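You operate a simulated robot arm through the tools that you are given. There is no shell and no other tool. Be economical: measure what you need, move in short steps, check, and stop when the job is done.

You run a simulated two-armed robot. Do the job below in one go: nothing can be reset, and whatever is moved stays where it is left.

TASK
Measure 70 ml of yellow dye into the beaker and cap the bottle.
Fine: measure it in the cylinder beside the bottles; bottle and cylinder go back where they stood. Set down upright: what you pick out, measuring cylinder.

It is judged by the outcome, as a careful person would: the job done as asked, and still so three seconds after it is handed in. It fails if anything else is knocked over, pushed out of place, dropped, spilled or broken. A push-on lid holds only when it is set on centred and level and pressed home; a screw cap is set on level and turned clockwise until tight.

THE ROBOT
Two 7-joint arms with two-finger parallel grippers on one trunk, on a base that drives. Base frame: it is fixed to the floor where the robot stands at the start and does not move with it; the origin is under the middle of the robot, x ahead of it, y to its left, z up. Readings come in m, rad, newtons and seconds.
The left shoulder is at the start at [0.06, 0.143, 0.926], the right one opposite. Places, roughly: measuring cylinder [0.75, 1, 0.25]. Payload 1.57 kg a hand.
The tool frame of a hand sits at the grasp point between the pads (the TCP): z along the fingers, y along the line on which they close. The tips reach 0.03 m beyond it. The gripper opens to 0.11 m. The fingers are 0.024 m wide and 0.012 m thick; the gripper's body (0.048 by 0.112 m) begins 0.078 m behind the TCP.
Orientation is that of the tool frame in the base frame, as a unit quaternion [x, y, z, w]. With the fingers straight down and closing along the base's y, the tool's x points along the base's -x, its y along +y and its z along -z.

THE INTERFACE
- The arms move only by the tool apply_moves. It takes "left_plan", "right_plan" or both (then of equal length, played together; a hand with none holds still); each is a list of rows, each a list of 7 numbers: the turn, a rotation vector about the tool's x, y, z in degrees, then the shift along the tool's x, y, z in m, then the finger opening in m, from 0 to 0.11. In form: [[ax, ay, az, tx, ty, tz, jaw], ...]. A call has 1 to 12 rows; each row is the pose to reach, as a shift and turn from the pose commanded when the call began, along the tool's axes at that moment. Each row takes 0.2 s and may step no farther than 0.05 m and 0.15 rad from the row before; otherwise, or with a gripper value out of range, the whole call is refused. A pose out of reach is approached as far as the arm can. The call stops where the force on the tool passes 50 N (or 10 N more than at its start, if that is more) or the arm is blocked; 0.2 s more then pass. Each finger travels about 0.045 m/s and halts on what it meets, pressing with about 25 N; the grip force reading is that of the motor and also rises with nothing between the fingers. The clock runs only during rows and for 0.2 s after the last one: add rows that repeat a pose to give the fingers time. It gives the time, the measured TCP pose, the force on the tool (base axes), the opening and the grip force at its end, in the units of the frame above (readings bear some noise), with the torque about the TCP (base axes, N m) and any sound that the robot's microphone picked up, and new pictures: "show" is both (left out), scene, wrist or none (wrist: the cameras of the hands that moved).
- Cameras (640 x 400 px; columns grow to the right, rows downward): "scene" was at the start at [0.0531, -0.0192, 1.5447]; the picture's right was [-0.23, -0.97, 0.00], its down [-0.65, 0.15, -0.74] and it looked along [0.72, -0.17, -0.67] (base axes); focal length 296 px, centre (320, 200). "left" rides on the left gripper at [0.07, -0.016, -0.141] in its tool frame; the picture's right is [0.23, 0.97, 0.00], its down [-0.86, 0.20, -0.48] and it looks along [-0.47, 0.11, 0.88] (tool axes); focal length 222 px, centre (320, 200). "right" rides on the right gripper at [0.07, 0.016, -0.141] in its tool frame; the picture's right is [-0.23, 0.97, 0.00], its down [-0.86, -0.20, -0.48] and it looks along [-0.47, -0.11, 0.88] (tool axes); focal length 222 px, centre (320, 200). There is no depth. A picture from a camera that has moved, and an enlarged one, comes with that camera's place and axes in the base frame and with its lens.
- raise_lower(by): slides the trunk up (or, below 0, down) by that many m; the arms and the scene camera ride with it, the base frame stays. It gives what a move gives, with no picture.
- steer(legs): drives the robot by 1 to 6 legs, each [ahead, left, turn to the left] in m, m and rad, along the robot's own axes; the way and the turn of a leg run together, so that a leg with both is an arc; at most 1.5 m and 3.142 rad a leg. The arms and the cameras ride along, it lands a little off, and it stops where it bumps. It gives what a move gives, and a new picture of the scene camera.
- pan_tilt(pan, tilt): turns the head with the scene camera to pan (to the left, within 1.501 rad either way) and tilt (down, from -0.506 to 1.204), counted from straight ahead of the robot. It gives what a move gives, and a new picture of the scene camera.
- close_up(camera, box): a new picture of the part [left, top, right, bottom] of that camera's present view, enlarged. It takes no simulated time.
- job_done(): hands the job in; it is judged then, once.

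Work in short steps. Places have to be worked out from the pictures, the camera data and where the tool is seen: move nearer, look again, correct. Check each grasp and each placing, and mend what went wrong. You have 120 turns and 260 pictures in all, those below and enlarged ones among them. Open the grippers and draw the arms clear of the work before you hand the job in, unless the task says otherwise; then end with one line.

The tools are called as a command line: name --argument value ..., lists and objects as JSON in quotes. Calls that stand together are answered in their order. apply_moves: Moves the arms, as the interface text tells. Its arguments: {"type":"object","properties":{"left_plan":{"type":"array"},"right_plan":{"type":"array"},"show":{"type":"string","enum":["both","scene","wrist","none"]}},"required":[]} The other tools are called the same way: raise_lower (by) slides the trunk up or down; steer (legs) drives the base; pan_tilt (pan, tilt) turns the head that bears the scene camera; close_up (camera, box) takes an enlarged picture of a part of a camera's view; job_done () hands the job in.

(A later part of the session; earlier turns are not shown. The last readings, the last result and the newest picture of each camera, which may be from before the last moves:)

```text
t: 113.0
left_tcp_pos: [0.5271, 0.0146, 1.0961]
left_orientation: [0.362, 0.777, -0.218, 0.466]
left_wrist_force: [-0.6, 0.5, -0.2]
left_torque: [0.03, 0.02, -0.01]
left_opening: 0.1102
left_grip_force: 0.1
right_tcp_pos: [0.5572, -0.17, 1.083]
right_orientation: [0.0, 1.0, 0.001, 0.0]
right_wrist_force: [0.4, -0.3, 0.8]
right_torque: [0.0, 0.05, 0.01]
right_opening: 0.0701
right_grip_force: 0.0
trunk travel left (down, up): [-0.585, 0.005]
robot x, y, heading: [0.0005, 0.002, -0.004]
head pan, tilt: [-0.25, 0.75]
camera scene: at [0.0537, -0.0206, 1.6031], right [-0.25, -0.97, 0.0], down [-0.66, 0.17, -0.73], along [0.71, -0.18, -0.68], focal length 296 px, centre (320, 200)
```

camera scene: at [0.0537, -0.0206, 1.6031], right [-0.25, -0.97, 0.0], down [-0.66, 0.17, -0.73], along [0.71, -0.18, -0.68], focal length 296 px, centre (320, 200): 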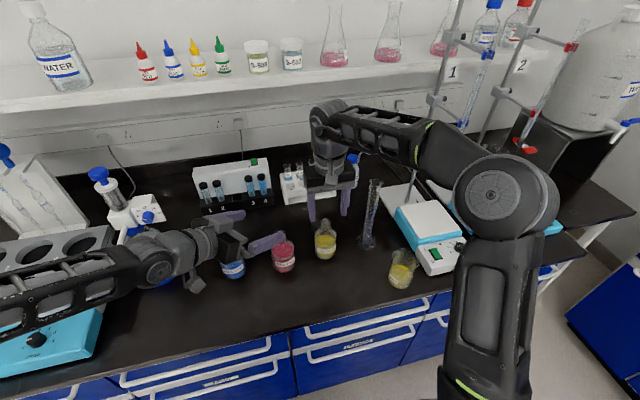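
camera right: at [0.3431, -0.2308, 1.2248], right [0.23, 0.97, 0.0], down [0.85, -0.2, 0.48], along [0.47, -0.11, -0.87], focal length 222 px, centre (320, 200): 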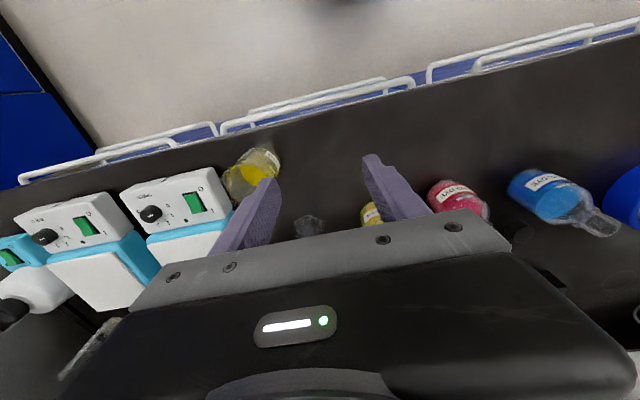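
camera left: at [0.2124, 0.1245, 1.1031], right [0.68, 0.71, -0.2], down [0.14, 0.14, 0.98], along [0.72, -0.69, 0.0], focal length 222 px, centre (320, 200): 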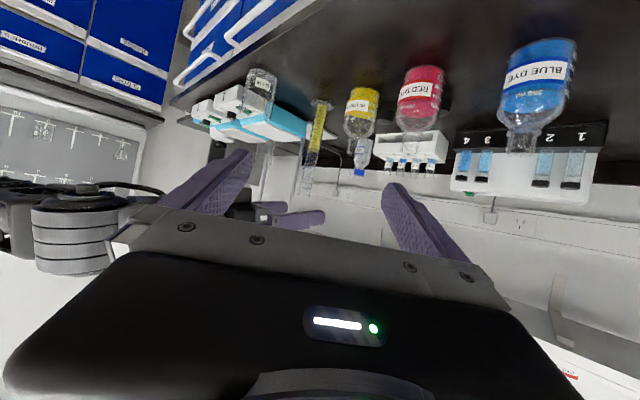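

Base is back at x≈0. I look through the right wrist camera for the cap.

close_up --camera "right" --box '[160, 60, 480, 260]'

close_up --camera "scene" --box '[250, 170, 410, 270]'

```text
2.00 times, centred on (320, 160) of right
camera zoom: at [0.487, -0.1538, 1.2252], right [0.23, 0.97, 0.0], down [0.86, -0.2, 0.48], along [0.47, -0.11, -0.88], focal length 444 px, centre (320, 280)
```

zoom: 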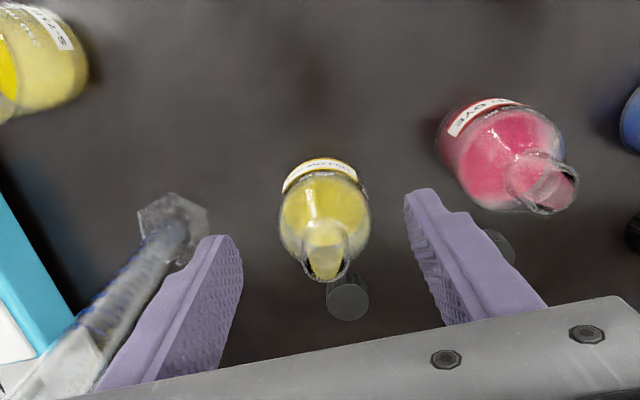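

```text
4.00 times, centred on (330, 220) of scene
camera zoom: at [0.0537, -0.0206, 1.6031], right [-0.25, -0.97, 0.0], down [-0.66, 0.17, -0.73], along [0.71, -0.18, -0.68], focal length 1185 px, centre (280, 120)
```

zoom: 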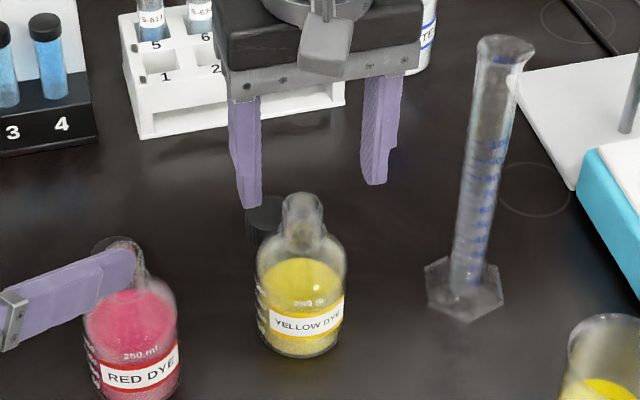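

Cap at ≈(0.706,-0.177); bottle mouth (0.610,-0.178). I move the right hand forward with a 12° forward tilt above the cap region.

apply_moves --right_plan '[[0, -4, 0, -0.035, -0.003, 0.015, 0.07], [0, -8, 0, -0.07, -0.006, 0.03, 0.07], [0, -12, 0, -0.105, -0.007, 0.045, 0.07], [0, -12, 0, -0.13, -0.007, 0.055, 0.07]]' --show "both"

```text
t: 114.0
left_tcp_pos: [0.5264, 0.0164, 1.0965]
left_orientation: [0.363, 0.776, -0.219, 0.467]
left_wrist_force: [0.2, -0.2, -0.6]
left_torque: [0.01, 0.0, 0.02]
left_opening: 0.1099
left_grip_force: 0.1
right_tcp_pos: [0.6879, -0.1773, 1.0261]
right_orientation: [0.001, 0.994, 0.0, 0.105]
right_wrist_force: [0.8, -0.4, -0.4]
right_torque: [0.06, 0.01, 0.0]
right_opening: 0.0698
right_grip_force: 0.1
trunk travel left (down, up): [-0.585, 0.005]
robot x, y, heading: [-0.0024, 0.0025, 0.001]
head pan, tilt: [-0.25, 0.75]
camera scene: at [0.0529, -0.0203, 1.6032], right [-0.25, -0.97, 0.0], down [-0.66, 0.17, -0.73], along [0.71, -0.18, -0.68], focal length 296 px, centre (320, 200)
camera right: at [0.5896, -0.1611, 1.1523], right [0.22, 0.97, 0.05], down [0.74, -0.2, 0.65], along [0.64, -0.11, -0.76], focal length 222 px, centre (320, 200)
```

scene: 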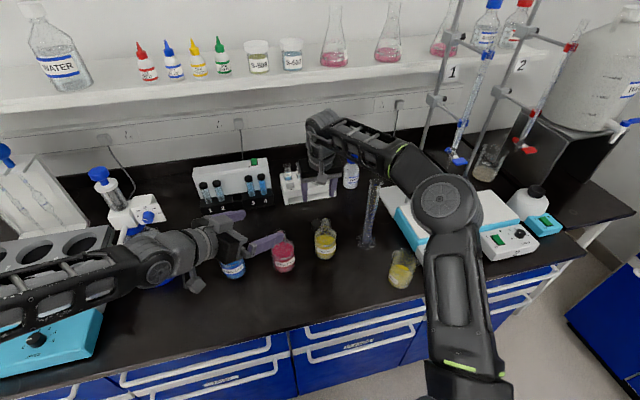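
right: 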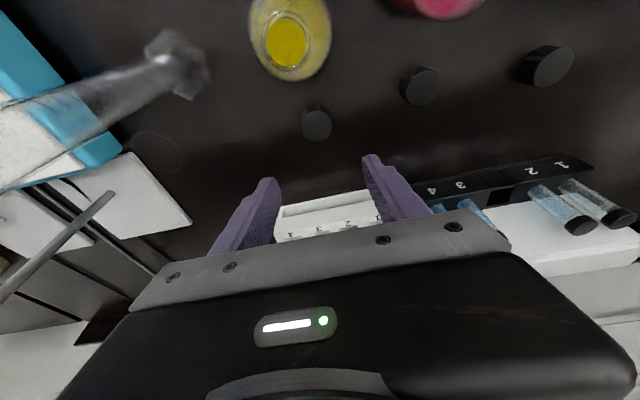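

Reach is fine. I straighten to vertical above the cap and descend to z≈0.93.

apply_moves --right_plan '[[0, 4, 0, 0.0024, 0, 0.032, 0.07], [0, 8, 0, 0.0048, 0, 0.064, 0.07], [0, 12, 0, 0.0073, 0, 0.0966, 0.07], [0, 12, 0, 0.0073, 0, 0.0966, 0.07]]' --show "both"

close_up --camera "scene" --box '[270, 140, 410, 250]'

```text
t: 115.0
left_tcp_pos: [0.5254, 0.0147, 1.0961]
left_orientation: [0.362, 0.777, -0.217, 0.467]
left_wrist_force: [0.1, 0.0, 0.7]
left_torque: [0.0, 0.01, 0.02]
left_opening: 0.1099
left_grip_force: 0.1
right_tcp_pos: [0.6988, -0.177, 0.9315]
right_orientation: [-0.001, 1.0, 0.0, 0.0]
right_wrist_force: [-0.7, -0.5, 0.4]
right_torque: [0.04, -0.04, -0.02]
right_opening: 0.0699
right_grip_force: 0.0
trunk travel left (down, up): [-0.585, 0.005]
robot x, y, heading: [0.0028, -0.0043, -0.004]
head pan, tilt: [-0.25, 0.75]
camera scene: at [0.0515, -0.0217, 1.6033], right [-0.25, -0.97, 0.0], down [-0.66, 0.17, -0.73], along [0.71, -0.18, -0.68], focal length 296 px, centre (320, 200)
camera right: at [0.6284, -0.1618, 1.075], right [0.23, 0.97, 0.0], down [0.85, -0.2, 0.48], along [0.47, -0.11, -0.88], focal length 222 px, centre (320, 200)
```

scene: 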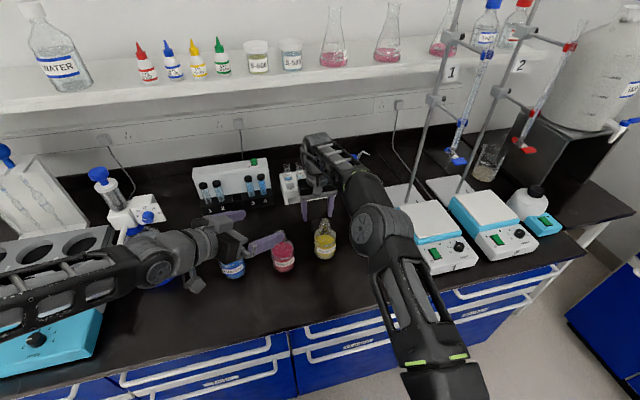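
right: 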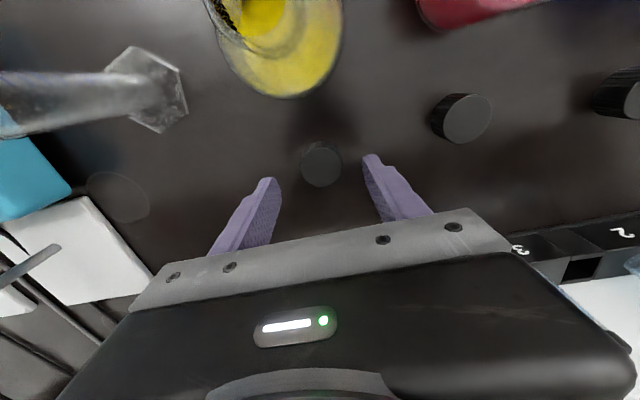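

```text
3.64 times, centred on (340, 195) of scene
camera zoom: at [0.0515, -0.0217, 1.6033], right [-0.25, -0.97, 0.0], down [-0.66, 0.17, -0.73], along [0.71, -0.18, -0.68], focal length 1077 px, centre (247, 218)
```

zoom: 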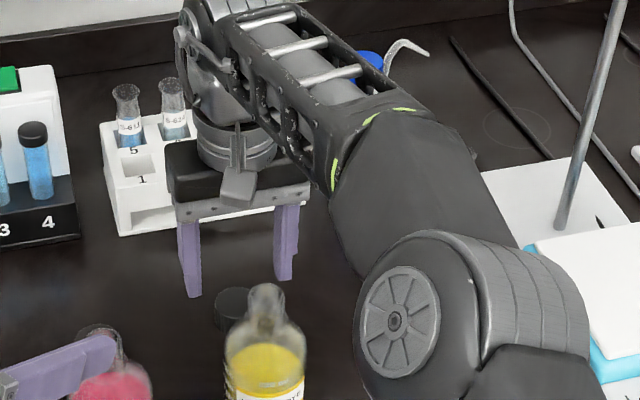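

Cap is centred below the hand (0.699,-0.177). I descend to z≈0.886 and close on it.

apply_moves --right_plan '[[0, 0, 0, 0, 0, 0.02, 0.07], [0, 0, 0, 0, 0, 0.036, 0.07], [0, 0, 0, 0, 0, 0.0455, 0.07], [0, 0, 0, 0, 0, 0.0455, 0.05], [0, 0, 0, 0, 0, 0.0455, 0.03], [0, 0, 0, 0, 0, 0.0455, 0.02], [0, 0, 0, 0, 0, 0.0455, 0.02], [0, 0, 0, 0, 0, 0.0455, 0.02]]' --show "both"

```text
t: 116.8
left_tcp_pos: [0.5263, 0.015, 1.0968]
left_orientation: [0.362, 0.777, -0.218, 0.467]
left_wrist_force: [-1.5, -0.3, -0.4]
left_torque: [-0.01, 0.01, 0.01]
left_opening: 0.1102
left_grip_force: 0.0
right_tcp_pos: [0.6991, -0.1773, 0.8865]
right_orientation: [-0.001, 1.0, 0.001, 0.0]
right_wrist_force: [0.5, 0.2, 0.2]
right_torque: [0.05, -0.03, 0.01]
right_opening: 0.0358
right_grip_force: 24.5
trunk travel left (down, up): [-0.585, 0.005]
robot x, y, heading: [-0.0039, 0.0014, -0.002]
head pan, tilt: [-0.25, 0.75]
camera scene: at [0.0521, -0.0206, 1.6032], right [-0.25, -0.97, 0.0], down [-0.66, 0.17, -0.73], along [0.71, -0.18, -0.68], focal length 296 px, centre (320, 200)
camera right: at [0.6291, -0.1607, 1.0286], right [0.23, 0.97, 0.0], down [0.85, -0.2, 0.48], along [0.47, -0.11, -0.88], focal length 222 px, centre (320, 200)
```

scene: 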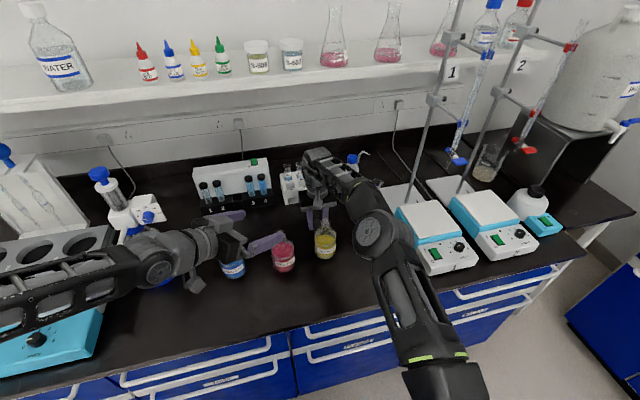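
right: 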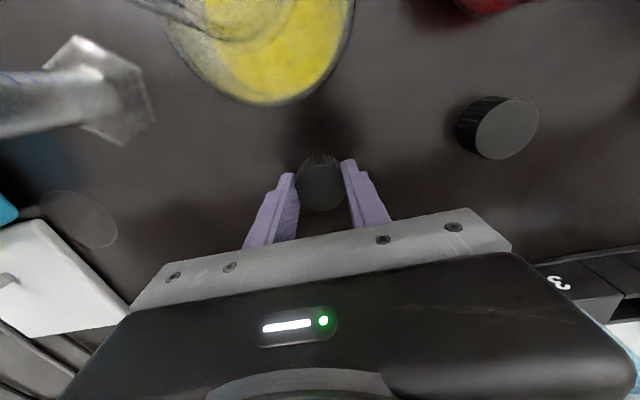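

Cap gripped (0.036 m). I lift it up and back to hover above the bottle mouth.

apply_moves --right_plan '[[0, 0, 0, 0, 0, -0.04, 0.02], [0, 0, 0, 0, 0, -0.075, 0.02], [0, 0, 0, 0.02, 0, -0.11, 0.02], [0, 0, 0, 0.04, 0, -0.145, 0.02], [0, 0, 0, 0.065, 0, -0.168, 0.02], [0, 0, 0, 0.089, 0, -0.175, 0.02]]' --show "both"

```text
t: 118.2
left_tcp_pos: [0.5256, 0.0148, 1.0967]
left_orientation: [0.362, 0.777, -0.218, 0.467]
left_wrist_force: [-0.1, 0.2, 0.7]
left_torque: [0.02, -0.03, 0.03]
left_opening: 0.1101
left_grip_force: 0.1
right_tcp_pos: [0.609, -0.1769, 1.0628]
right_orientation: [0.0, 1.0, 0.001, 0.001]
right_wrist_force: [-1.3, 0.0, 0.3]
right_torque: [0.03, 0.0, 0.04]
right_opening: 0.036
right_grip_force: 25.1
right hand out of reach, approached as far as the arm can: row 2
trunk travel left (down, up): [-0.585, 0.005]
robot x, y, heading: [-0.0024, 0.0004, -0.002]
head pan, tilt: [-0.25, 0.75]
camera scene: at [0.0513, -0.0205, 1.6032], right [-0.25, -0.97, 0.0], down [-0.66, 0.17, -0.73], along [0.71, -0.18, -0.68], focal length 296 px, centre (320, 200)
camera right: at [0.5393, -0.1607, 1.205], right [0.23, 0.97, 0.0], down [0.85, -0.2, 0.48], along [0.47, -0.11, -0.88], focal length 222 px, centre (320, 200)
```

scene: 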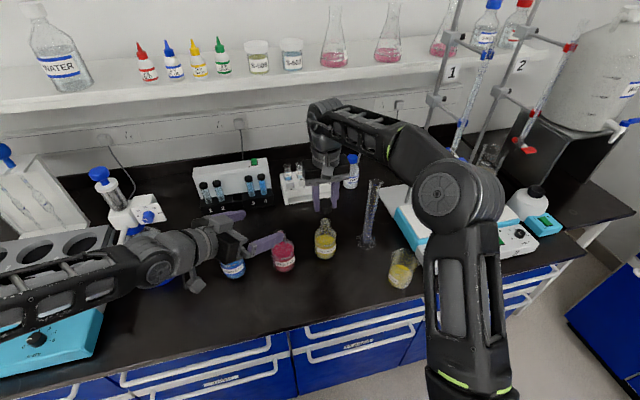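
right: 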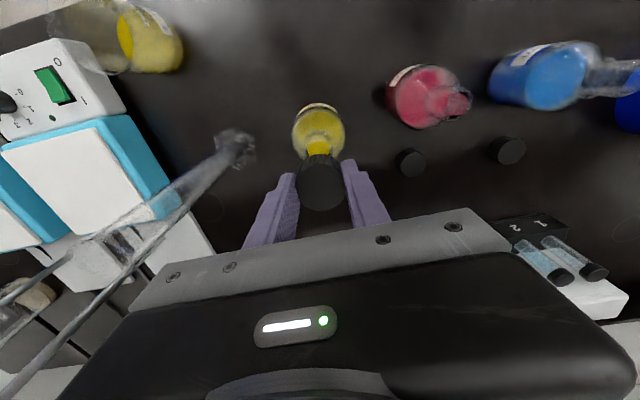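

Cap hovers above the mouth. Now I bring the left hand round to hold the bottle: yaw it to nearly straight ahead and move in front of the yellow bottle.

apply_moves --left_plan '[[-6.7, 0, -3.56, 0.0034, -0.0234, 0.0136, 0.1], [-13.4, 0, -7.12, 0.0068, -0.0468, 0.0272, 0.09], [-20.1, 0, -10.68, 0.0103, -0.0702, 0.0408, 0.09], [-26.8, 0, -14.24, 0.0137, -0.0936, 0.0544, 0.09], [-33.5, 0, -17.8, 0.0171, -0.117, 0.068, 0.09]]' --show "both"

```text
t: 119.5
left_tcp_pos: [0.469, -0.102, 1.0489]
left_orientation: [0.091, 0.852, -0.053, 0.512]
left_wrist_force: [-0.2, 0.1, 0.4]
left_torque: [0.01, -0.01, 0.04]
left_opening: 0.09
left_grip_force: 0.0
right_tcp_pos: [0.6094, -0.1802, 1.0621]
right_orientation: [0.0, 1.0, 0.001, 0.001]
right_wrist_force: [-1.1, -0.7, -0.6]
right_torque: [0.04, -0.01, -0.02]
right_opening: 0.036
right_grip_force: 25.2
trunk travel left (down, up): [-0.585, 0.005]
robot x, y, heading: [-0.0009, 0.0019, 0.0]
head pan, tilt: [-0.25, 0.75]
camera scene: at [0.0516, -0.0231, 1.6032], right [-0.25, -0.97, 0.0], down [-0.66, 0.17, -0.73], along [0.71, -0.18, -0.68], focal length 296 px, centre (320, 200)
camera left: at [0.3129, -0.0856, 1.0558], right [0.1, 0.98, -0.2], down [0.02, 0.2, 0.98], along [0.99, -0.1, 0.0], focal length 222 px, centre (320, 200)
```

scene: 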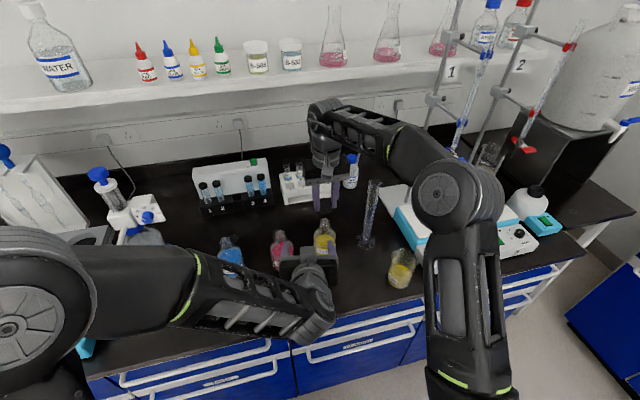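
left: 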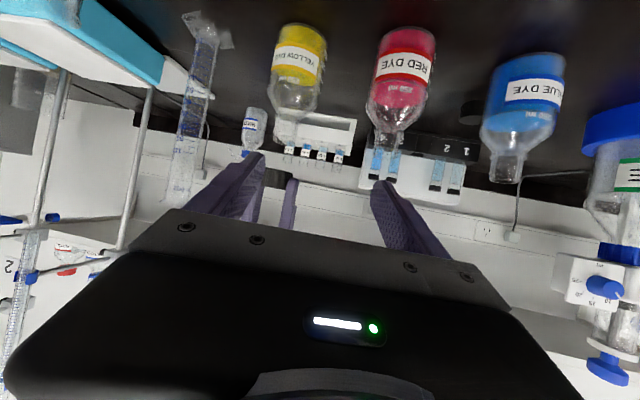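

Now the left hand moves in line with the bottle and lowers to z≈0.905 in front of it.

apply_moves --left_plan '[[0, 0, 0, -0.0095, -0.0228, 0.0178, 0.09], [0, 0, 0, -0.019, -0.0456, 0.0357, 0.09], [0, 0, 0, 0.0128, -0.0456, 0.0526, 0.09], [0, 0, 0, 0.0446, -0.0456, 0.0695, 0.09], [0, 0, 0, 0.0764, -0.0456, 0.0863, 0.09], [0, 0, 0, 0.1082, -0.0456, 0.1032, 0.09]]' --show "both"

```text
t: 120.8
left_tcp_pos: [0.5017, -0.1556, 0.9051]
left_orientation: [0.091, 0.852, -0.054, 0.512]
left_wrist_force: [-0.1, -0.4, 0.2]
left_torque: [0.02, -0.01, 0.01]
left_opening: 0.0899
left_grip_force: 0.1
right_tcp_pos: [0.6099, -0.1777, 1.0614]
right_orientation: [0.001, 1.0, 0.001, 0.0]
right_wrist_force: [0.5, 0.8, 0.3]
right_torque: [-0.01, 0.04, 0.01]
right_opening: 0.0358
right_grip_force: 25.1
trunk travel left (down, up): [-0.585, 0.005]
robot x, y, heading: [-0.0001, -0.0003, -0.003]
head pan, tilt: [-0.25, 0.75]
camera scene: at [0.0525, -0.0211, 1.6032], right [-0.25, -0.97, 0.0], down [-0.66, 0.17, -0.73], along [0.71, -0.18, -0.68], focal length 296 px, centre (320, 200)
camera left: at [0.3438, -0.1383, 0.911], right [0.1, 0.97, -0.2], down [0.02, 0.2, 0.98], along [0.99, -0.1, 0.0], focal length 222 px, centre (320, 200)
```

scene: 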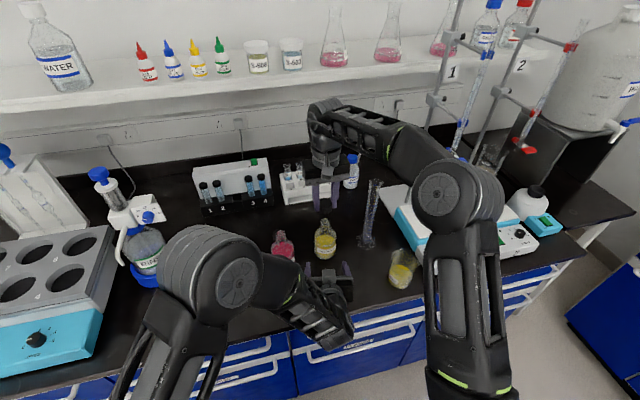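
left: 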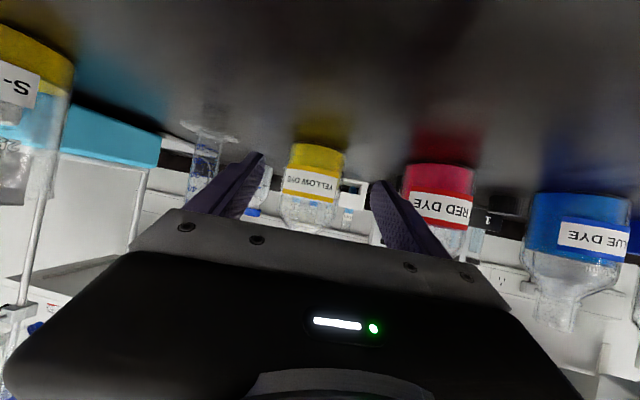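

Bottle is centred between the left fingers. I advance 10.8 cm and close gently.

apply_moves --left_plan '[[0, 0, 0, -0.0127, 0, 0.0239, 0.09], [0, 0, 0, -0.0254, 0, 0.0477, 0.09], [0, 0, 0, -0.038, 0, 0.0716, 0.09], [0, 0, 0, -0.0507, 0, 0.0954, 0.09], [0, 0, 0, -0.0507, 0, 0.0954, 0.09], [0, 0, 0, -0.0507, 0, 0.0954, 0.075], [0, 0, 0, -0.0507, 0, 0.0954, 0.06], [0, 0, 0, -0.0507, 0, 0.0954, 0.05], [0, 0, 0, -0.0507, 0, 0.0954, 0.05], [0, 0, 0, -0.0507, 0, 0.0954, 0.05]]' --show "both"

close_up --camera "right" --box '[220, 60, 420, 220]'

close_up --camera "scene" --box '[270, 150, 390, 270]'

```text
t: 123.0
left_tcp_pos: [0.6058, -0.1773, 0.9054]
left_orientation: [0.091, 0.852, -0.055, 0.513]
left_wrist_force: [0.9, -1.4, 0.6]
left_torque: [0.0, 0.01, 0.02]
left_opening: 0.0688
left_grip_force: 26.2
right_tcp_pos: [0.6095, -0.177, 1.0624]
right_orientation: [0.0, 1.0, 0.001, 0.0]
right_wrist_force: [0.8, 0.3, -0.3]
right_torque: [0.02, 0.02, -0.01]
right_opening: 0.036
right_grip_force: 24.8
trunk travel left (down, up): [-0.585, 0.005]
robot x, y, heading: [-0.0045, -0.0003, 0.0]
head pan, tilt: [-0.25, 0.75]
camera scene: at [0.0522, -0.021, 1.6032], right [-0.25, -0.97, 0.0], down [-0.66, 0.17, -0.73], along [0.71, -0.18, -0.68], focal length 296 px, centre (320, 200)
camera left: at [0.4499, -0.1611, 0.912], right [0.1, 0.97, -0.2], down [0.02, 0.2, 0.98], along [0.99, -0.1, 0.0], focal length 222 px, centre (320, 200)
```

scene: 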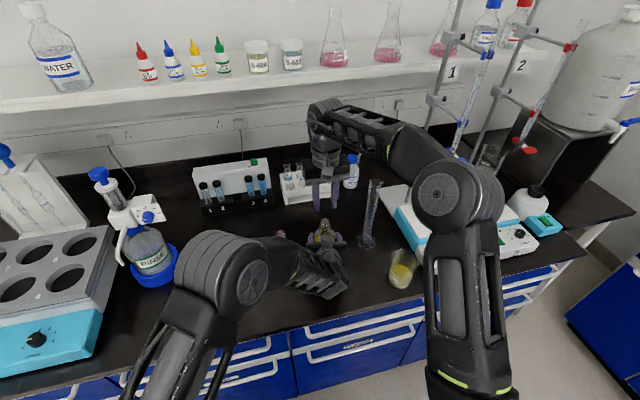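
left: 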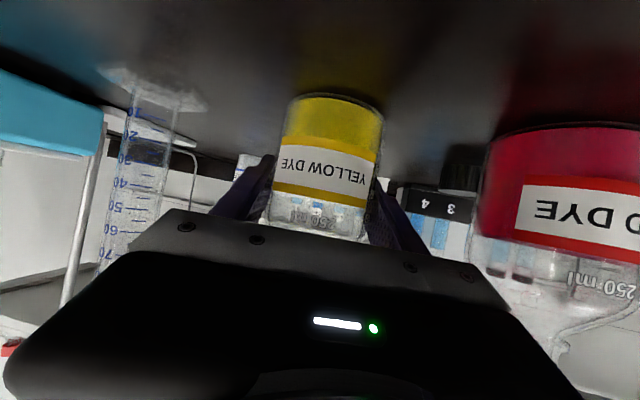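

```text
2.50 times, centred on (320, 140) of right
camera zoom: at [0.5404, -0.1612, 1.2044], right [0.23, 0.97, 0.0], down [0.85, -0.2, 0.48], along [0.47, -0.11, -0.88], focal length 555 px, centre (320, 350)
```

zoom: 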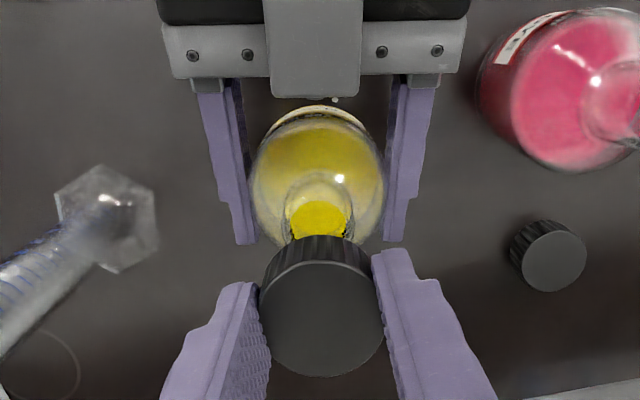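

```text
3.33 times, centred on (330, 210) of scene
camera zoom: at [0.0522, -0.021, 1.6032], right [-0.25, -0.97, 0.0], down [-0.66, 0.17, -0.73], along [0.71, -0.18, -0.68], focal length 987 px, centre (287, 167)
```

zoom: 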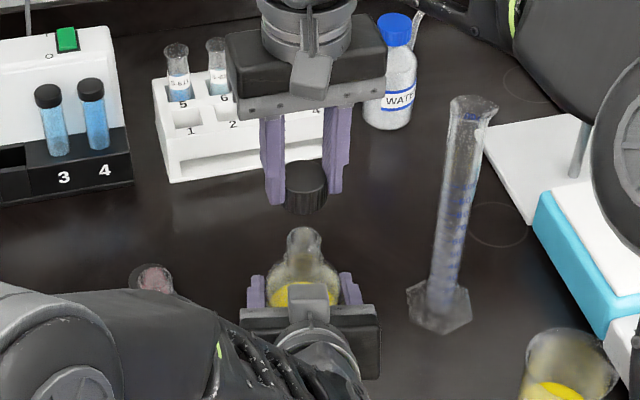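

Mouth at (0.610,-0.178) and cap at (0.609,-0.178): aligned. I pre-rotate the right hand −80° to have clockwise travel for screwing.

apply_moves --right_plan '[[0, 0, -8, 0, 0, 0, 0.02], [0, 0, -16, 0, 0, 0, 0.02], [0, 0, -24, 0, 0, 0, 0.02], [0, 0, -32, 0, 0, 0, 0.02], [0, 0, -40, 0, 0, 0, 0.02], [0, 0, -48, 0, 0, 0, 0.02], [0, 0, -56, 0, 0, 0, 0.02], [0, 0, -64, 0, 0, 0, 0.02], [0, 0, -72, 0, 0, 0, 0.02], [0, 0, -80, 0, 0, 0, 0.02]]' --show "both"

close_up --camera "scene" --box '[290, 170, 370, 250]'

```text
t: 124.3
left_tcp_pos: [0.6016, -0.1759, 0.9004]
left_orientation: [0.09, 0.855, -0.054, 0.507]
left_wrist_force: [-5.7, 3.4, 3.9]
left_torque: [-0.03, 0.03, -0.01]
left_opening: 0.0686
left_grip_force: 24.8
right_tcp_pos: [0.5402, -0.1283, 1.0148]
right_orientation: [-0.349, 0.937, -0.012, 0.02]
right_wrist_force: [0.8, -1.9, 3.6]
right_torque: [-0.07, -0.02, 0.01]
right_opening: 0.0362
right_grip_force: 25.2
right hand out of reach, approached as far as the arm can: row 2, 3, 4, 5, 6
trunk travel left (down, up): [-0.585, 0.005]
robot x, y, heading: [-0.0006, 0.0, 0.001]
head pan, tilt: [-0.25, 0.75]
stopped in row 6 (right hand): the force on the tool passed its limit (the readings are from after the stop); the commanded pose is now the measured one
camera scene: at [0.0513, -0.0203, 1.6033], right [-0.25, -0.97, 0.0], down [-0.66, 0.17, -0.73], along [0.71, -0.18, -0.68], focal length 296 px, centre (320, 200)
camera right: at [0.4711, -0.16, 1.155], right [-0.46, 0.89, -0.03], down [0.75, 0.41, 0.51], along [0.46, 0.22, -0.86], focal length 222 px, centre (320, 200)
```

scene: 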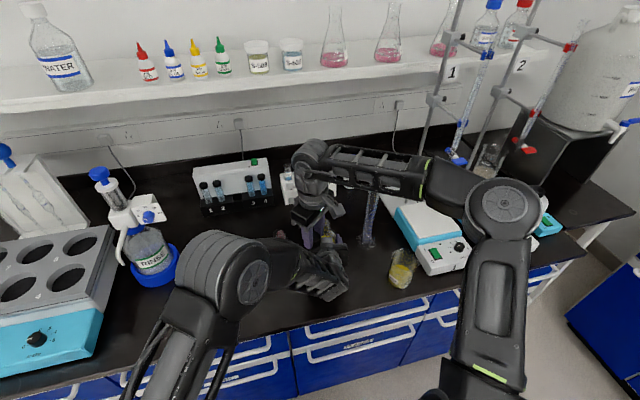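
right: 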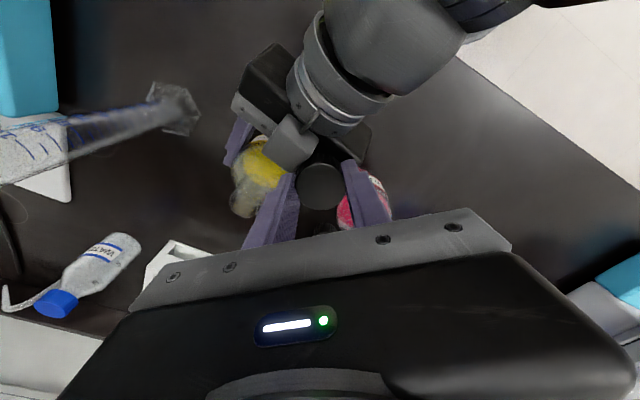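

```text
5.00 times, centred on (330, 210) of scene
camera zoom: at [0.0513, -0.0203, 1.6033], right [-0.25, -0.97, 0.0], down [-0.66, 0.17, -0.73], along [0.71, -0.18, -0.68], focal length 1481 px, centre (270, 150)
```

zoom: 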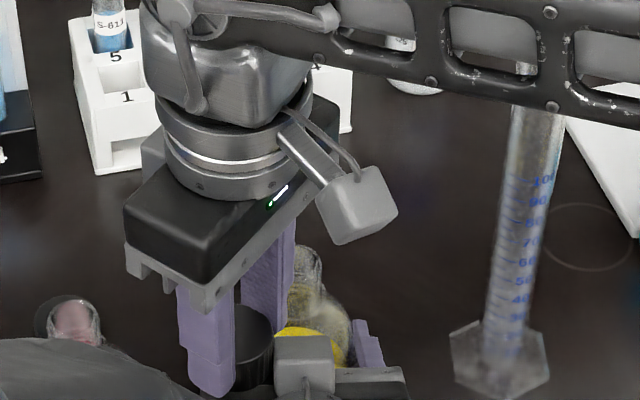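

The wrist limit made that rotation drift and it lightly touched the left hand; the bottle is still gripped. Negative yaw isn't available here, so I lift the right hand clear and return to yaw 0 above the mouth.

apply_moves --right_plan '[[0, 0, 0, -0.0008, -0.0009, -0.025, 0.02], [0, 0, 0, -0.0015, -0.0018, -0.05, 0.02], [-0.28, 0.46, 8.16, -0.0056, -0.0183, -0.0503, 0.02], [-0.56, 0.92, 16.3, -0.0097, -0.0347, -0.0506, 0.02], [-0.84, 1.38, 24.5, -0.0138, -0.0512, -0.051, 0.02], [-1.12, 1.84, 32.6, -0.018, -0.0676, -0.0513, 0.02], [-1.4, 2.3, 40.8, -0.0221, -0.0841, -0.0516, 0.02]]' --show "both"

close_up --camera "scene" --box '[270, 150, 390, 270]'

close_up --camera "left" --box '[160, 40, 480, 240]'

```text
t: 126.0
left_tcp_pos: [0.6028, -0.1761, 0.9015]
left_orientation: [0.091, 0.855, -0.054, 0.507]
left_wrist_force: [-0.6, -0.3, 8.2]
left_torque: [0.02, 0.04, -0.13]
left_opening: 0.0682
left_grip_force: 25.6
right_tcp_pos: [0.6099, -0.1752, 1.0701]
right_orientation: [0.0, 1.0, 0.001, 0.0]
right_wrist_force: [-0.3, -0.7, -0.4]
right_torque: [0.0, 0.03, -0.01]
right_opening: 0.0358
right_grip_force: 24.8
right hand out of reach, approached as far as the arm can: row 1, 2, 3
trunk travel left (down, up): [-0.585, 0.005]
robot x, y, heading: [-0.0006, -0.0034, 0.001]
head pan, tilt: [-0.25, 0.75]
camera scene: at [0.0515, -0.0204, 1.6033], right [-0.25, -0.97, 0.0], down [-0.66, 0.17, -0.73], along [0.71, -0.18, -0.68], focal length 296 px, centre (320, 200)
camera right: at [0.5402, -0.1605, 1.2128], right [0.23, 0.97, 0.0], down [0.86, -0.2, 0.48], along [0.47, -0.11, -0.88], focal length 222 px, centre (320, 200)
```

scene: 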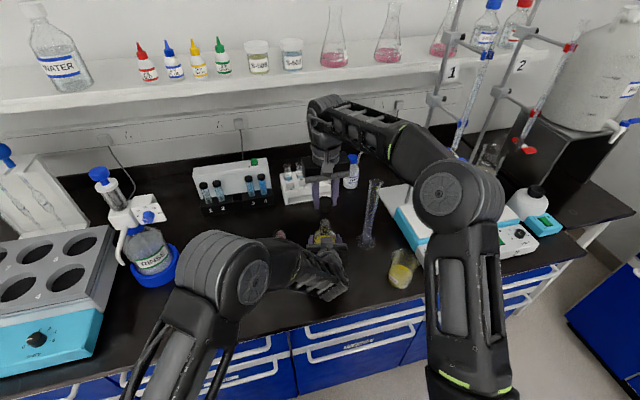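
right: 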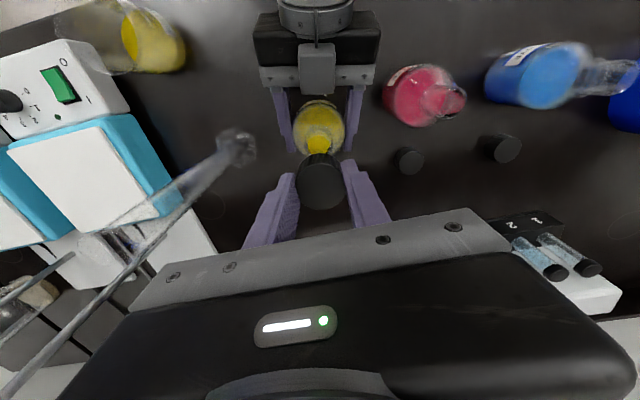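

```text
3.33 times, centred on (330, 210) of scene
camera zoom: at [0.0515, -0.0204, 1.6033], right [-0.25, -0.97, 0.0], down [-0.66, 0.17, -0.73], along [0.71, -0.18, -0.68], focal length 987 px, centre (287, 167)
```

zoom: 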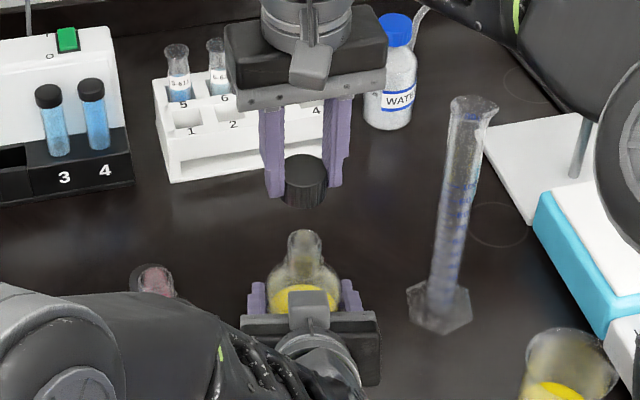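

```text
2.00 times, centred on (320, 140) of left
camera zoom: at [0.4457, -0.16, 0.909], right [0.1, 0.98, -0.2], down [0.03, 0.2, 0.98], along [0.99, -0.1, -0.01], focal length 444 px, centre (320, 320)
```

zoom: 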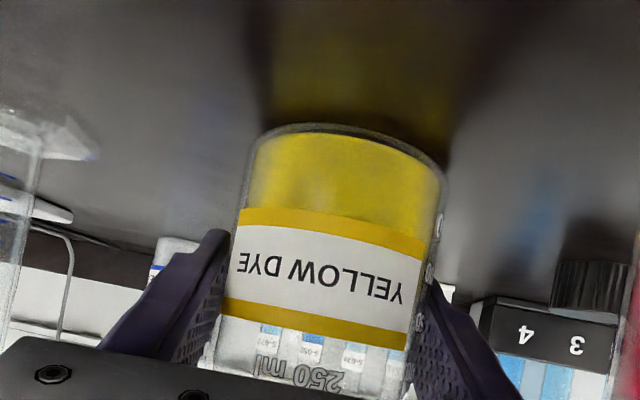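

The left hand was nudged ~3 mm and presses down 8 N; I restore it by the small offset.

apply_moves --left_plan '[[0, -0.35, 0, -0.002, 0.0005, 0.0006, 0.05], [0, -0.7, 0, -0.004, 0.001, 0.0012, 0.05], [0, -0.7, 0, -0.004, 0.001, 0.0012, 0.05]]' --show "none"

close_up --camera "scene" --box '[310, 190, 358, 238]'

close_up --camera "right" --box '[220, 60, 420, 220]'

```text
t: 126.8
left_tcp_pos: [0.6055, -0.175, 0.9022]
left_orientation: [0.09, 0.853, -0.053, 0.512]
left_wrist_force: [-0.5, -0.1, 0.4]
left_torque: [0.0, -0.02, -0.02]
left_opening: 0.0685
left_grip_force: 25.3
right_tcp_pos: [0.6105, -0.1773, 1.0695]
right_orientation: [0.0, 1.0, 0.001, -0.002]
right_wrist_force: [0.1, 0.9, 0.3]
right_torque: [0.0, -0.03, 0.0]
right_opening: 0.0358
right_grip_force: 24.7
trunk travel left (down, up): [-0.585, 0.005]
robot x, y, heading: [0.0007, -0.0028, 0.005]
head pan, tilt: [-0.25, 0.75]
```

```text
8.33 times, centred on (334, 214) of scene
camera zoom: at [0.0527, -0.0209, 1.603], right [-0.25, -0.97, 0.0], down [-0.66, 0.17, -0.73], along [0.71, -0.18, -0.68], focal length 2468 px, centre (203, 83)
```

zoom: 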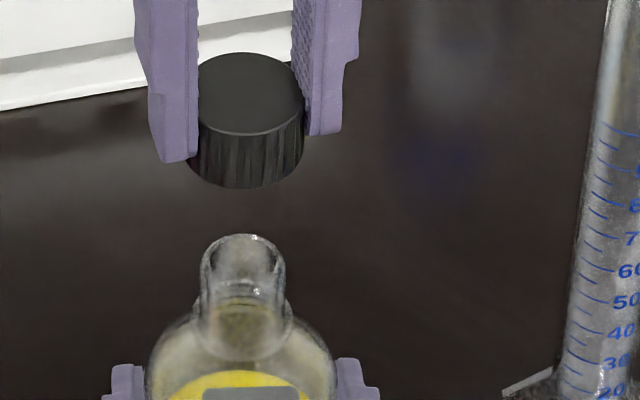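

```text
2.50 times, centred on (320, 140) of right
camera zoom: at [0.541, -0.1608, 1.2119], right [0.23, 0.97, 0.0], down [0.86, -0.2, 0.48], along [0.46, -0.11, -0.88], focal length 555 px, centre (320, 350)
```

zoom: 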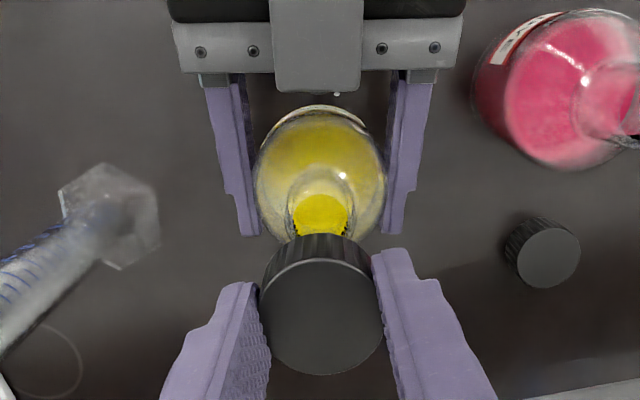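

Force is back to ~0, and cap vs mouth differ by only ~1.5 mm in x. I shift −1 mm and lower to just above contact.

apply_moves --right_plan '[[0, 0, 0, 0.001, 0, 0.02, 0.02], [0, 0, 0, 0.001, 0, 0.036, 0.02], [0, 0, 0, 0.001, 0, 0.046, 0.02], [0, 0, 0, 0.001, 0, 0.046, 0.02]]' --show "none"

close_up --camera "scene" --box '[310, 190, 358, 238]'

```text
t: 127.8
left_tcp_pos: [0.605, -0.1761, 0.9008]
left_orientation: [0.09, 0.853, -0.054, 0.511]
left_wrist_force: [6.9, -2.2, -13.2]
left_torque: [0.11, 0.33, 0.04]
left_opening: 0.0685
left_grip_force: 25.2
right_tcp_pos: [0.6084, -0.177, 1.0248]
right_orientation: [-0.001, 1.0, 0.001, 0.0]
right_wrist_force: [-4.9, 1.2, 17.6]
right_torque: [0.02, 0.41, -0.01]
right_opening: 0.036
right_grip_force: 25.3
trunk travel left (down, up): [-0.585, 0.005]
robot x, y, heading: [-0.0009, -0.0021, -0.0]
head pan, tilt: [-0.25, 0.75]
```

```text
8.33 times, centred on (334, 214) of scene
camera zoom: at [0.0524, -0.0208, 1.6033], right [-0.25, -0.97, 0.0], down [-0.66, 0.17, -0.73], along [0.71, -0.18, -0.68], focal length 2468 px, centre (203, 83)
```

zoom: 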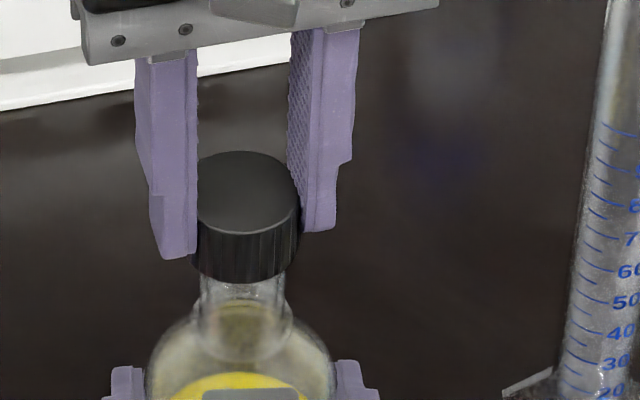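

Cap touches the mouth (17 N, a bit much). I ease 1.5 mm and turn clockwise 40° as a first test.

apply_moves --right_plan '[[0, 0, 0, 0, 0, -0.0015, 0.02], [0, 0, 8, 0, 0, -0.0014, 0.02], [0, 0, 16, 0, 0, -0.0013, 0.02], [0, 0, 24, 0, 0, -0.0012, 0.02], [0, 0, 32, 0, 0, -0.0011, 0.02], [0, 0, 40, 0, 0, -0.001, 0.02]]' --show "none"

close_up --camera "scene" --box '[310, 190, 358, 238]'

```text
t: 129.2
left_tcp_pos: [0.6068, -0.1755, 0.9026]
left_orientation: [0.09, 0.853, -0.054, 0.511]
left_wrist_force: [1.6, 8.2, -17.7]
left_torque: [-0.7, -0.02, -0.05]
left_opening: 0.0686
left_grip_force: 25.2
right_tcp_pos: [0.6092, -0.177, 1.0239]
right_orientation: [0.343, 0.939, 0.001, -0.001]
right_wrist_force: [-1.8, -7.0, 17.8]
right_torque: [-0.24, 0.21, 0.09]
right_opening: 0.0362
right_grip_force: 25.1
trunk travel left (down, up): [-0.585, 0.005]
robot x, y, heading: [-0.003, 0.0001, -0.001]
head pan, tilt: [-0.25, 0.75]
```

```text
8.33 times, centred on (334, 214) of scene
camera zoom: at [0.0526, -0.0209, 1.6032], right [-0.25, -0.97, 0.0], down [-0.66, 0.17, -0.73], along [0.71, -0.18, -0.68], focal length 2468 px, centre (203, 83)
```

zoom: 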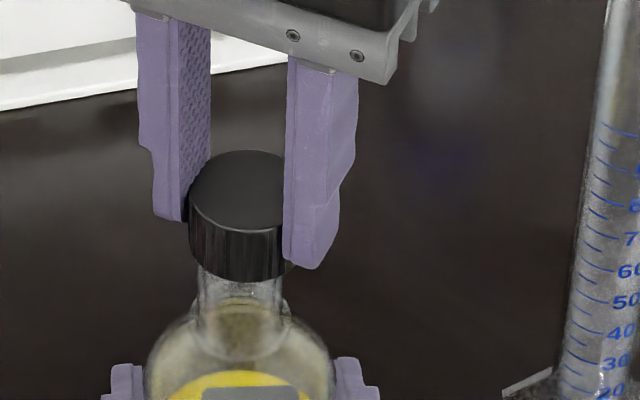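

Turning works (TCP sinks slightly). I continue clockwise another 96° with slight down-feed.

apply_moves --right_plan '[[0, 0, 8, 0, 0, 0, 0.02], [0, 0, 16, 0, 0, 0.0001, 0.02], [0, 0, 24, 0, 0, 0.0002, 0.02], [0, 0, 32, 0, 0, 0.0003, 0.02], [0, 0, 40, 0, 0, 0.0004, 0.02], [0, 0, 48, 0, 0, 0.0005, 0.02], [0, 0, 56, 0, 0, 0.0006, 0.02], [0, 0, 64, 0, 0, 0.0007, 0.02], [0, 0, 72, 0, 0, 0.0008, 0.02], [0, 0, 80, 0, 0, 0.0009, 0.02], [0, 0, 88, 0, 0, 0.001, 0.02], [0, 0, 96, 0, 0, 0.001, 0.02]]' --show "none"

close_up --camera "scene" --box '[310, 190, 358, 238]'

```text
t: 131.8
left_tcp_pos: [0.6061, -0.1771, 0.9025]
left_orientation: [0.089, 0.852, -0.053, 0.512]
left_wrist_force: [-4.8, 10.5, -11.9]
left_torque: [-0.82, -0.43, -0.08]
left_opening: 0.0689
left_grip_force: 24.9
right_tcp_pos: [0.6088, -0.1777, 1.0243]
right_orientation: [0.927, 0.374, 0.0, 0.0]
right_wrist_force: [3.9, -11.4, 13.8]
right_torque: [-0.49, 0.11, 0.2]
right_opening: 0.0364
right_grip_force: 25.0
trunk travel left (down, up): [-0.585, 0.005]
robot x, y, heading: [-0.0004, -0.0056, 0.001]
head pan, tilt: [-0.25, 0.75]
```

```text
8.33 times, centred on (334, 214) of scene
camera zoom: at [0.0522, -0.0209, 1.6032], right [-0.25, -0.97, 0.0], down [-0.66, 0.17, -0.73], along [0.71, -0.18, -0.68], focal length 2468 px, centre (203, 83)
```

zoom: 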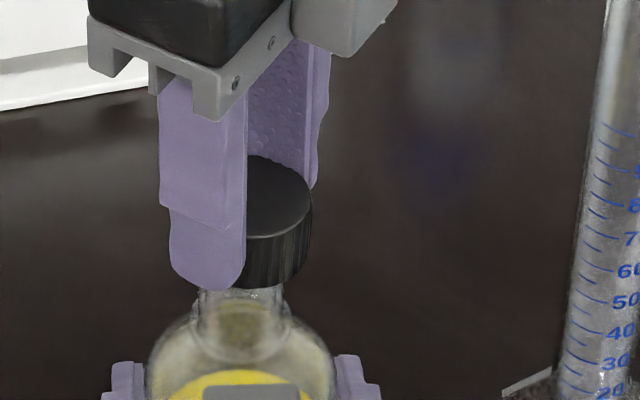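

Now I release the cap to see how it sits (136° turned so far), lifting the hand slightly.

apply_moves --right_plan '[[0, 0, 0, 0, 0, -0.001, 0.02], [0, 0, 0, 0, 0, -0.001, 0.05], [0, 0, 0, 0, 0, -0.001, 0.06], [0, 0, 0, 0, 0, -0.001, 0.06], [0, 0, 0, 0, 0, -0.03, 0.06], [0, 0, 0, 0, 0, -0.05, 0.06]]' --show "wrist"

close_up --camera "scene" --box '[310, 190, 358, 238]'

```text
t: 133.2
left_tcp_pos: [0.6061, -0.1764, 0.9035]
left_orientation: [0.089, 0.853, -0.054, 0.512]
left_wrist_force: [-1.5, 0.2, 0.4]
left_torque: [0.11, 0.11, -0.01]
left_opening: 0.0684
left_grip_force: 25.5
right_tcp_pos: [0.6096, -0.1763, 1.074]
right_orientation: [0.927, 0.376, -0.001, -0.001]
right_wrist_force: [0.4, -0.6, -0.4]
right_torque: [0.02, 0.01, -0.01]
right_opening: 0.0599
right_grip_force: 0.0
trunk travel left (down, up): [-0.585, 0.005]
robot x, y, heading: [0.0016, 0.0003, 0.001]
head pan, tilt: [-0.25, 0.75]
camera right: at [0.6709, -0.1395, 1.2163], right [0.52, -0.86, 0.0], down [-0.75, -0.45, 0.48], along [-0.41, -0.25, -0.88], focal length 222 px, centre (320, 200)
```

right: 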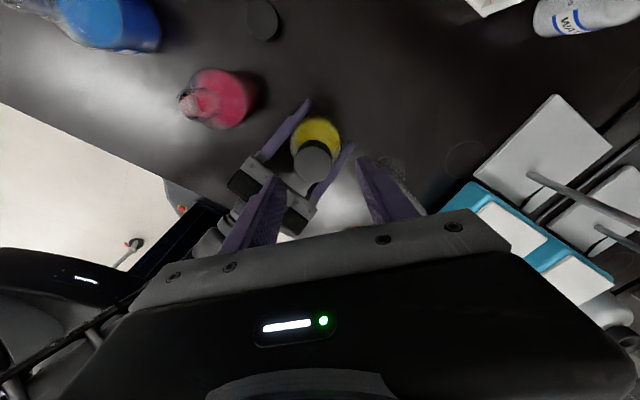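

```text
8.33 times, centred on (334, 214) of scene
camera zoom: at [0.0522, -0.0205, 1.6032], right [-0.25, -0.97, 0.0], down [-0.66, 0.17, -0.73], along [0.71, -0.18, -0.68], focal length 2468 px, centre (203, 83)
```

zoom: 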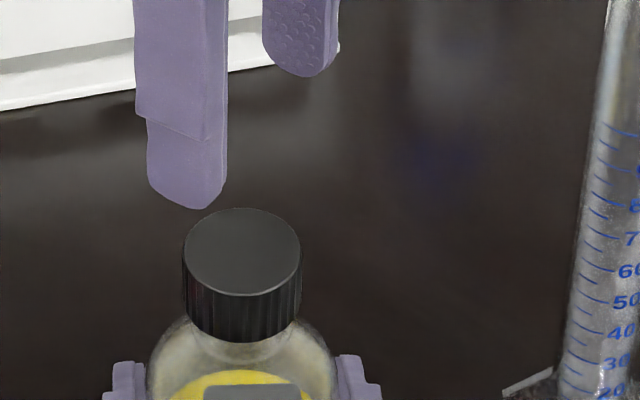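

The cap dropped neatly over the neck, centred and level. I rotate the open hand back −131° above it to regrasp.

apply_moves --right_plan '[[0, 0, -8.2, 0, 0, 0, 0.06], [0, 0, -16.4, 0, 0, 0, 0.06], [0, 0, -24.6, 0, 0, 0, 0.06], [0, 0, -32.8, 0, 0, 0, 0.06], [0, 0, -41, 0, 0, 0, 0.06], [0, 0, -49.2, 0, 0, 0, 0.06], [0, 0, -57.4, 0, 0, 0, 0.06], [0, 0, -65.6, 0, 0, 0, 0.06]]' --show "none"

apply_moves --right_plan '[[0, 0, -8.2, 0, 0, 0, 0.06], [0, 0, -16.4, 0, 0, 0, 0.06], [0, 0, -24.6, 0, 0, 0, 0.06], [0, 0, -32.8, 0, 0, 0, 0.06], [0, 0, -41, 0, 0, 0, 0.06], [0, 0, -49.2, 0, 0, 0, 0.06], [0, 0, -57.4, 0, 0, 0, 0.06], [0, 0, -65.6, 0, 0, 0, 0.06]]' --show "wrist"

```text
t: 134.9
left_tcp_pos: [0.6062, -0.1751, 0.9019]
left_orientation: [0.09, 0.852, -0.054, 0.512]
left_wrist_force: [0.1, 0.6, -0.1]
left_torque: [-0.03, 0.04, -0.03]
left_opening: 0.0683
left_grip_force: 24.9
right_tcp_pos: [0.6089, -0.1774, 1.0731]
right_orientation: [0.575, 0.818, 0.001, -0.001]
right_wrist_force: [-0.3, 0.2, -0.2]
right_torque: [0.02, 0.02, -0.02]
right_opening: 0.06
right_grip_force: 0.1
trunk travel left (down, up): [-0.585, 0.005]
robot x, y, heading: [0.0011, 0.0007, 0.001]
head pan, tilt: [-0.25, 0.75]
```

```text
t: 136.8
left_tcp_pos: [0.6052, -0.1769, 0.9025]
left_orientation: [0.09, 0.853, -0.054, 0.512]
left_wrist_force: [0.9, -1.2, 0.1]
left_torque: [0.01, 0.05, 0.03]
left_opening: 0.0683
left_grip_force: 24.7
right_tcp_pos: [0.6089, -0.1766, 1.073]
right_orientation: [0.039, 0.999, 0.001, 0.0]
right_wrist_force: [0.1, -0.4, 0.1]
right_torque: [-0.03, -0.01, -0.01]
right_opening: 0.0602
right_grip_force: 0.0
trunk travel left (down, up): [-0.585, 0.005]
robot x, y, heading: [-0.0003, 0.0001, 0.001]
head pan, tilt: [-0.25, 0.75]
camera right: at [0.5413, -0.1551, 1.2162], right [0.3, 0.95, 0.0], down [0.84, -0.27, 0.48], along [0.45, -0.14, -0.88], focal length 222 px, centre (320, 200)
```

right: 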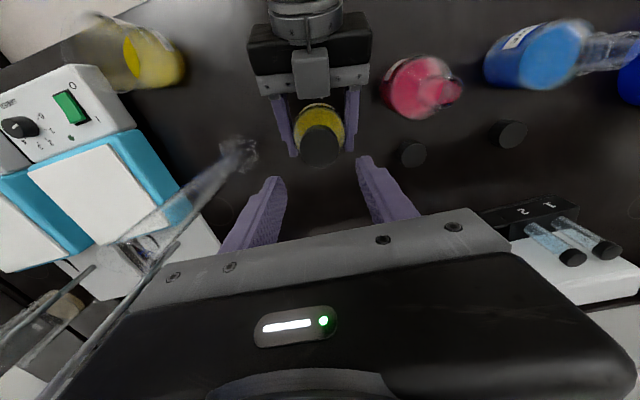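

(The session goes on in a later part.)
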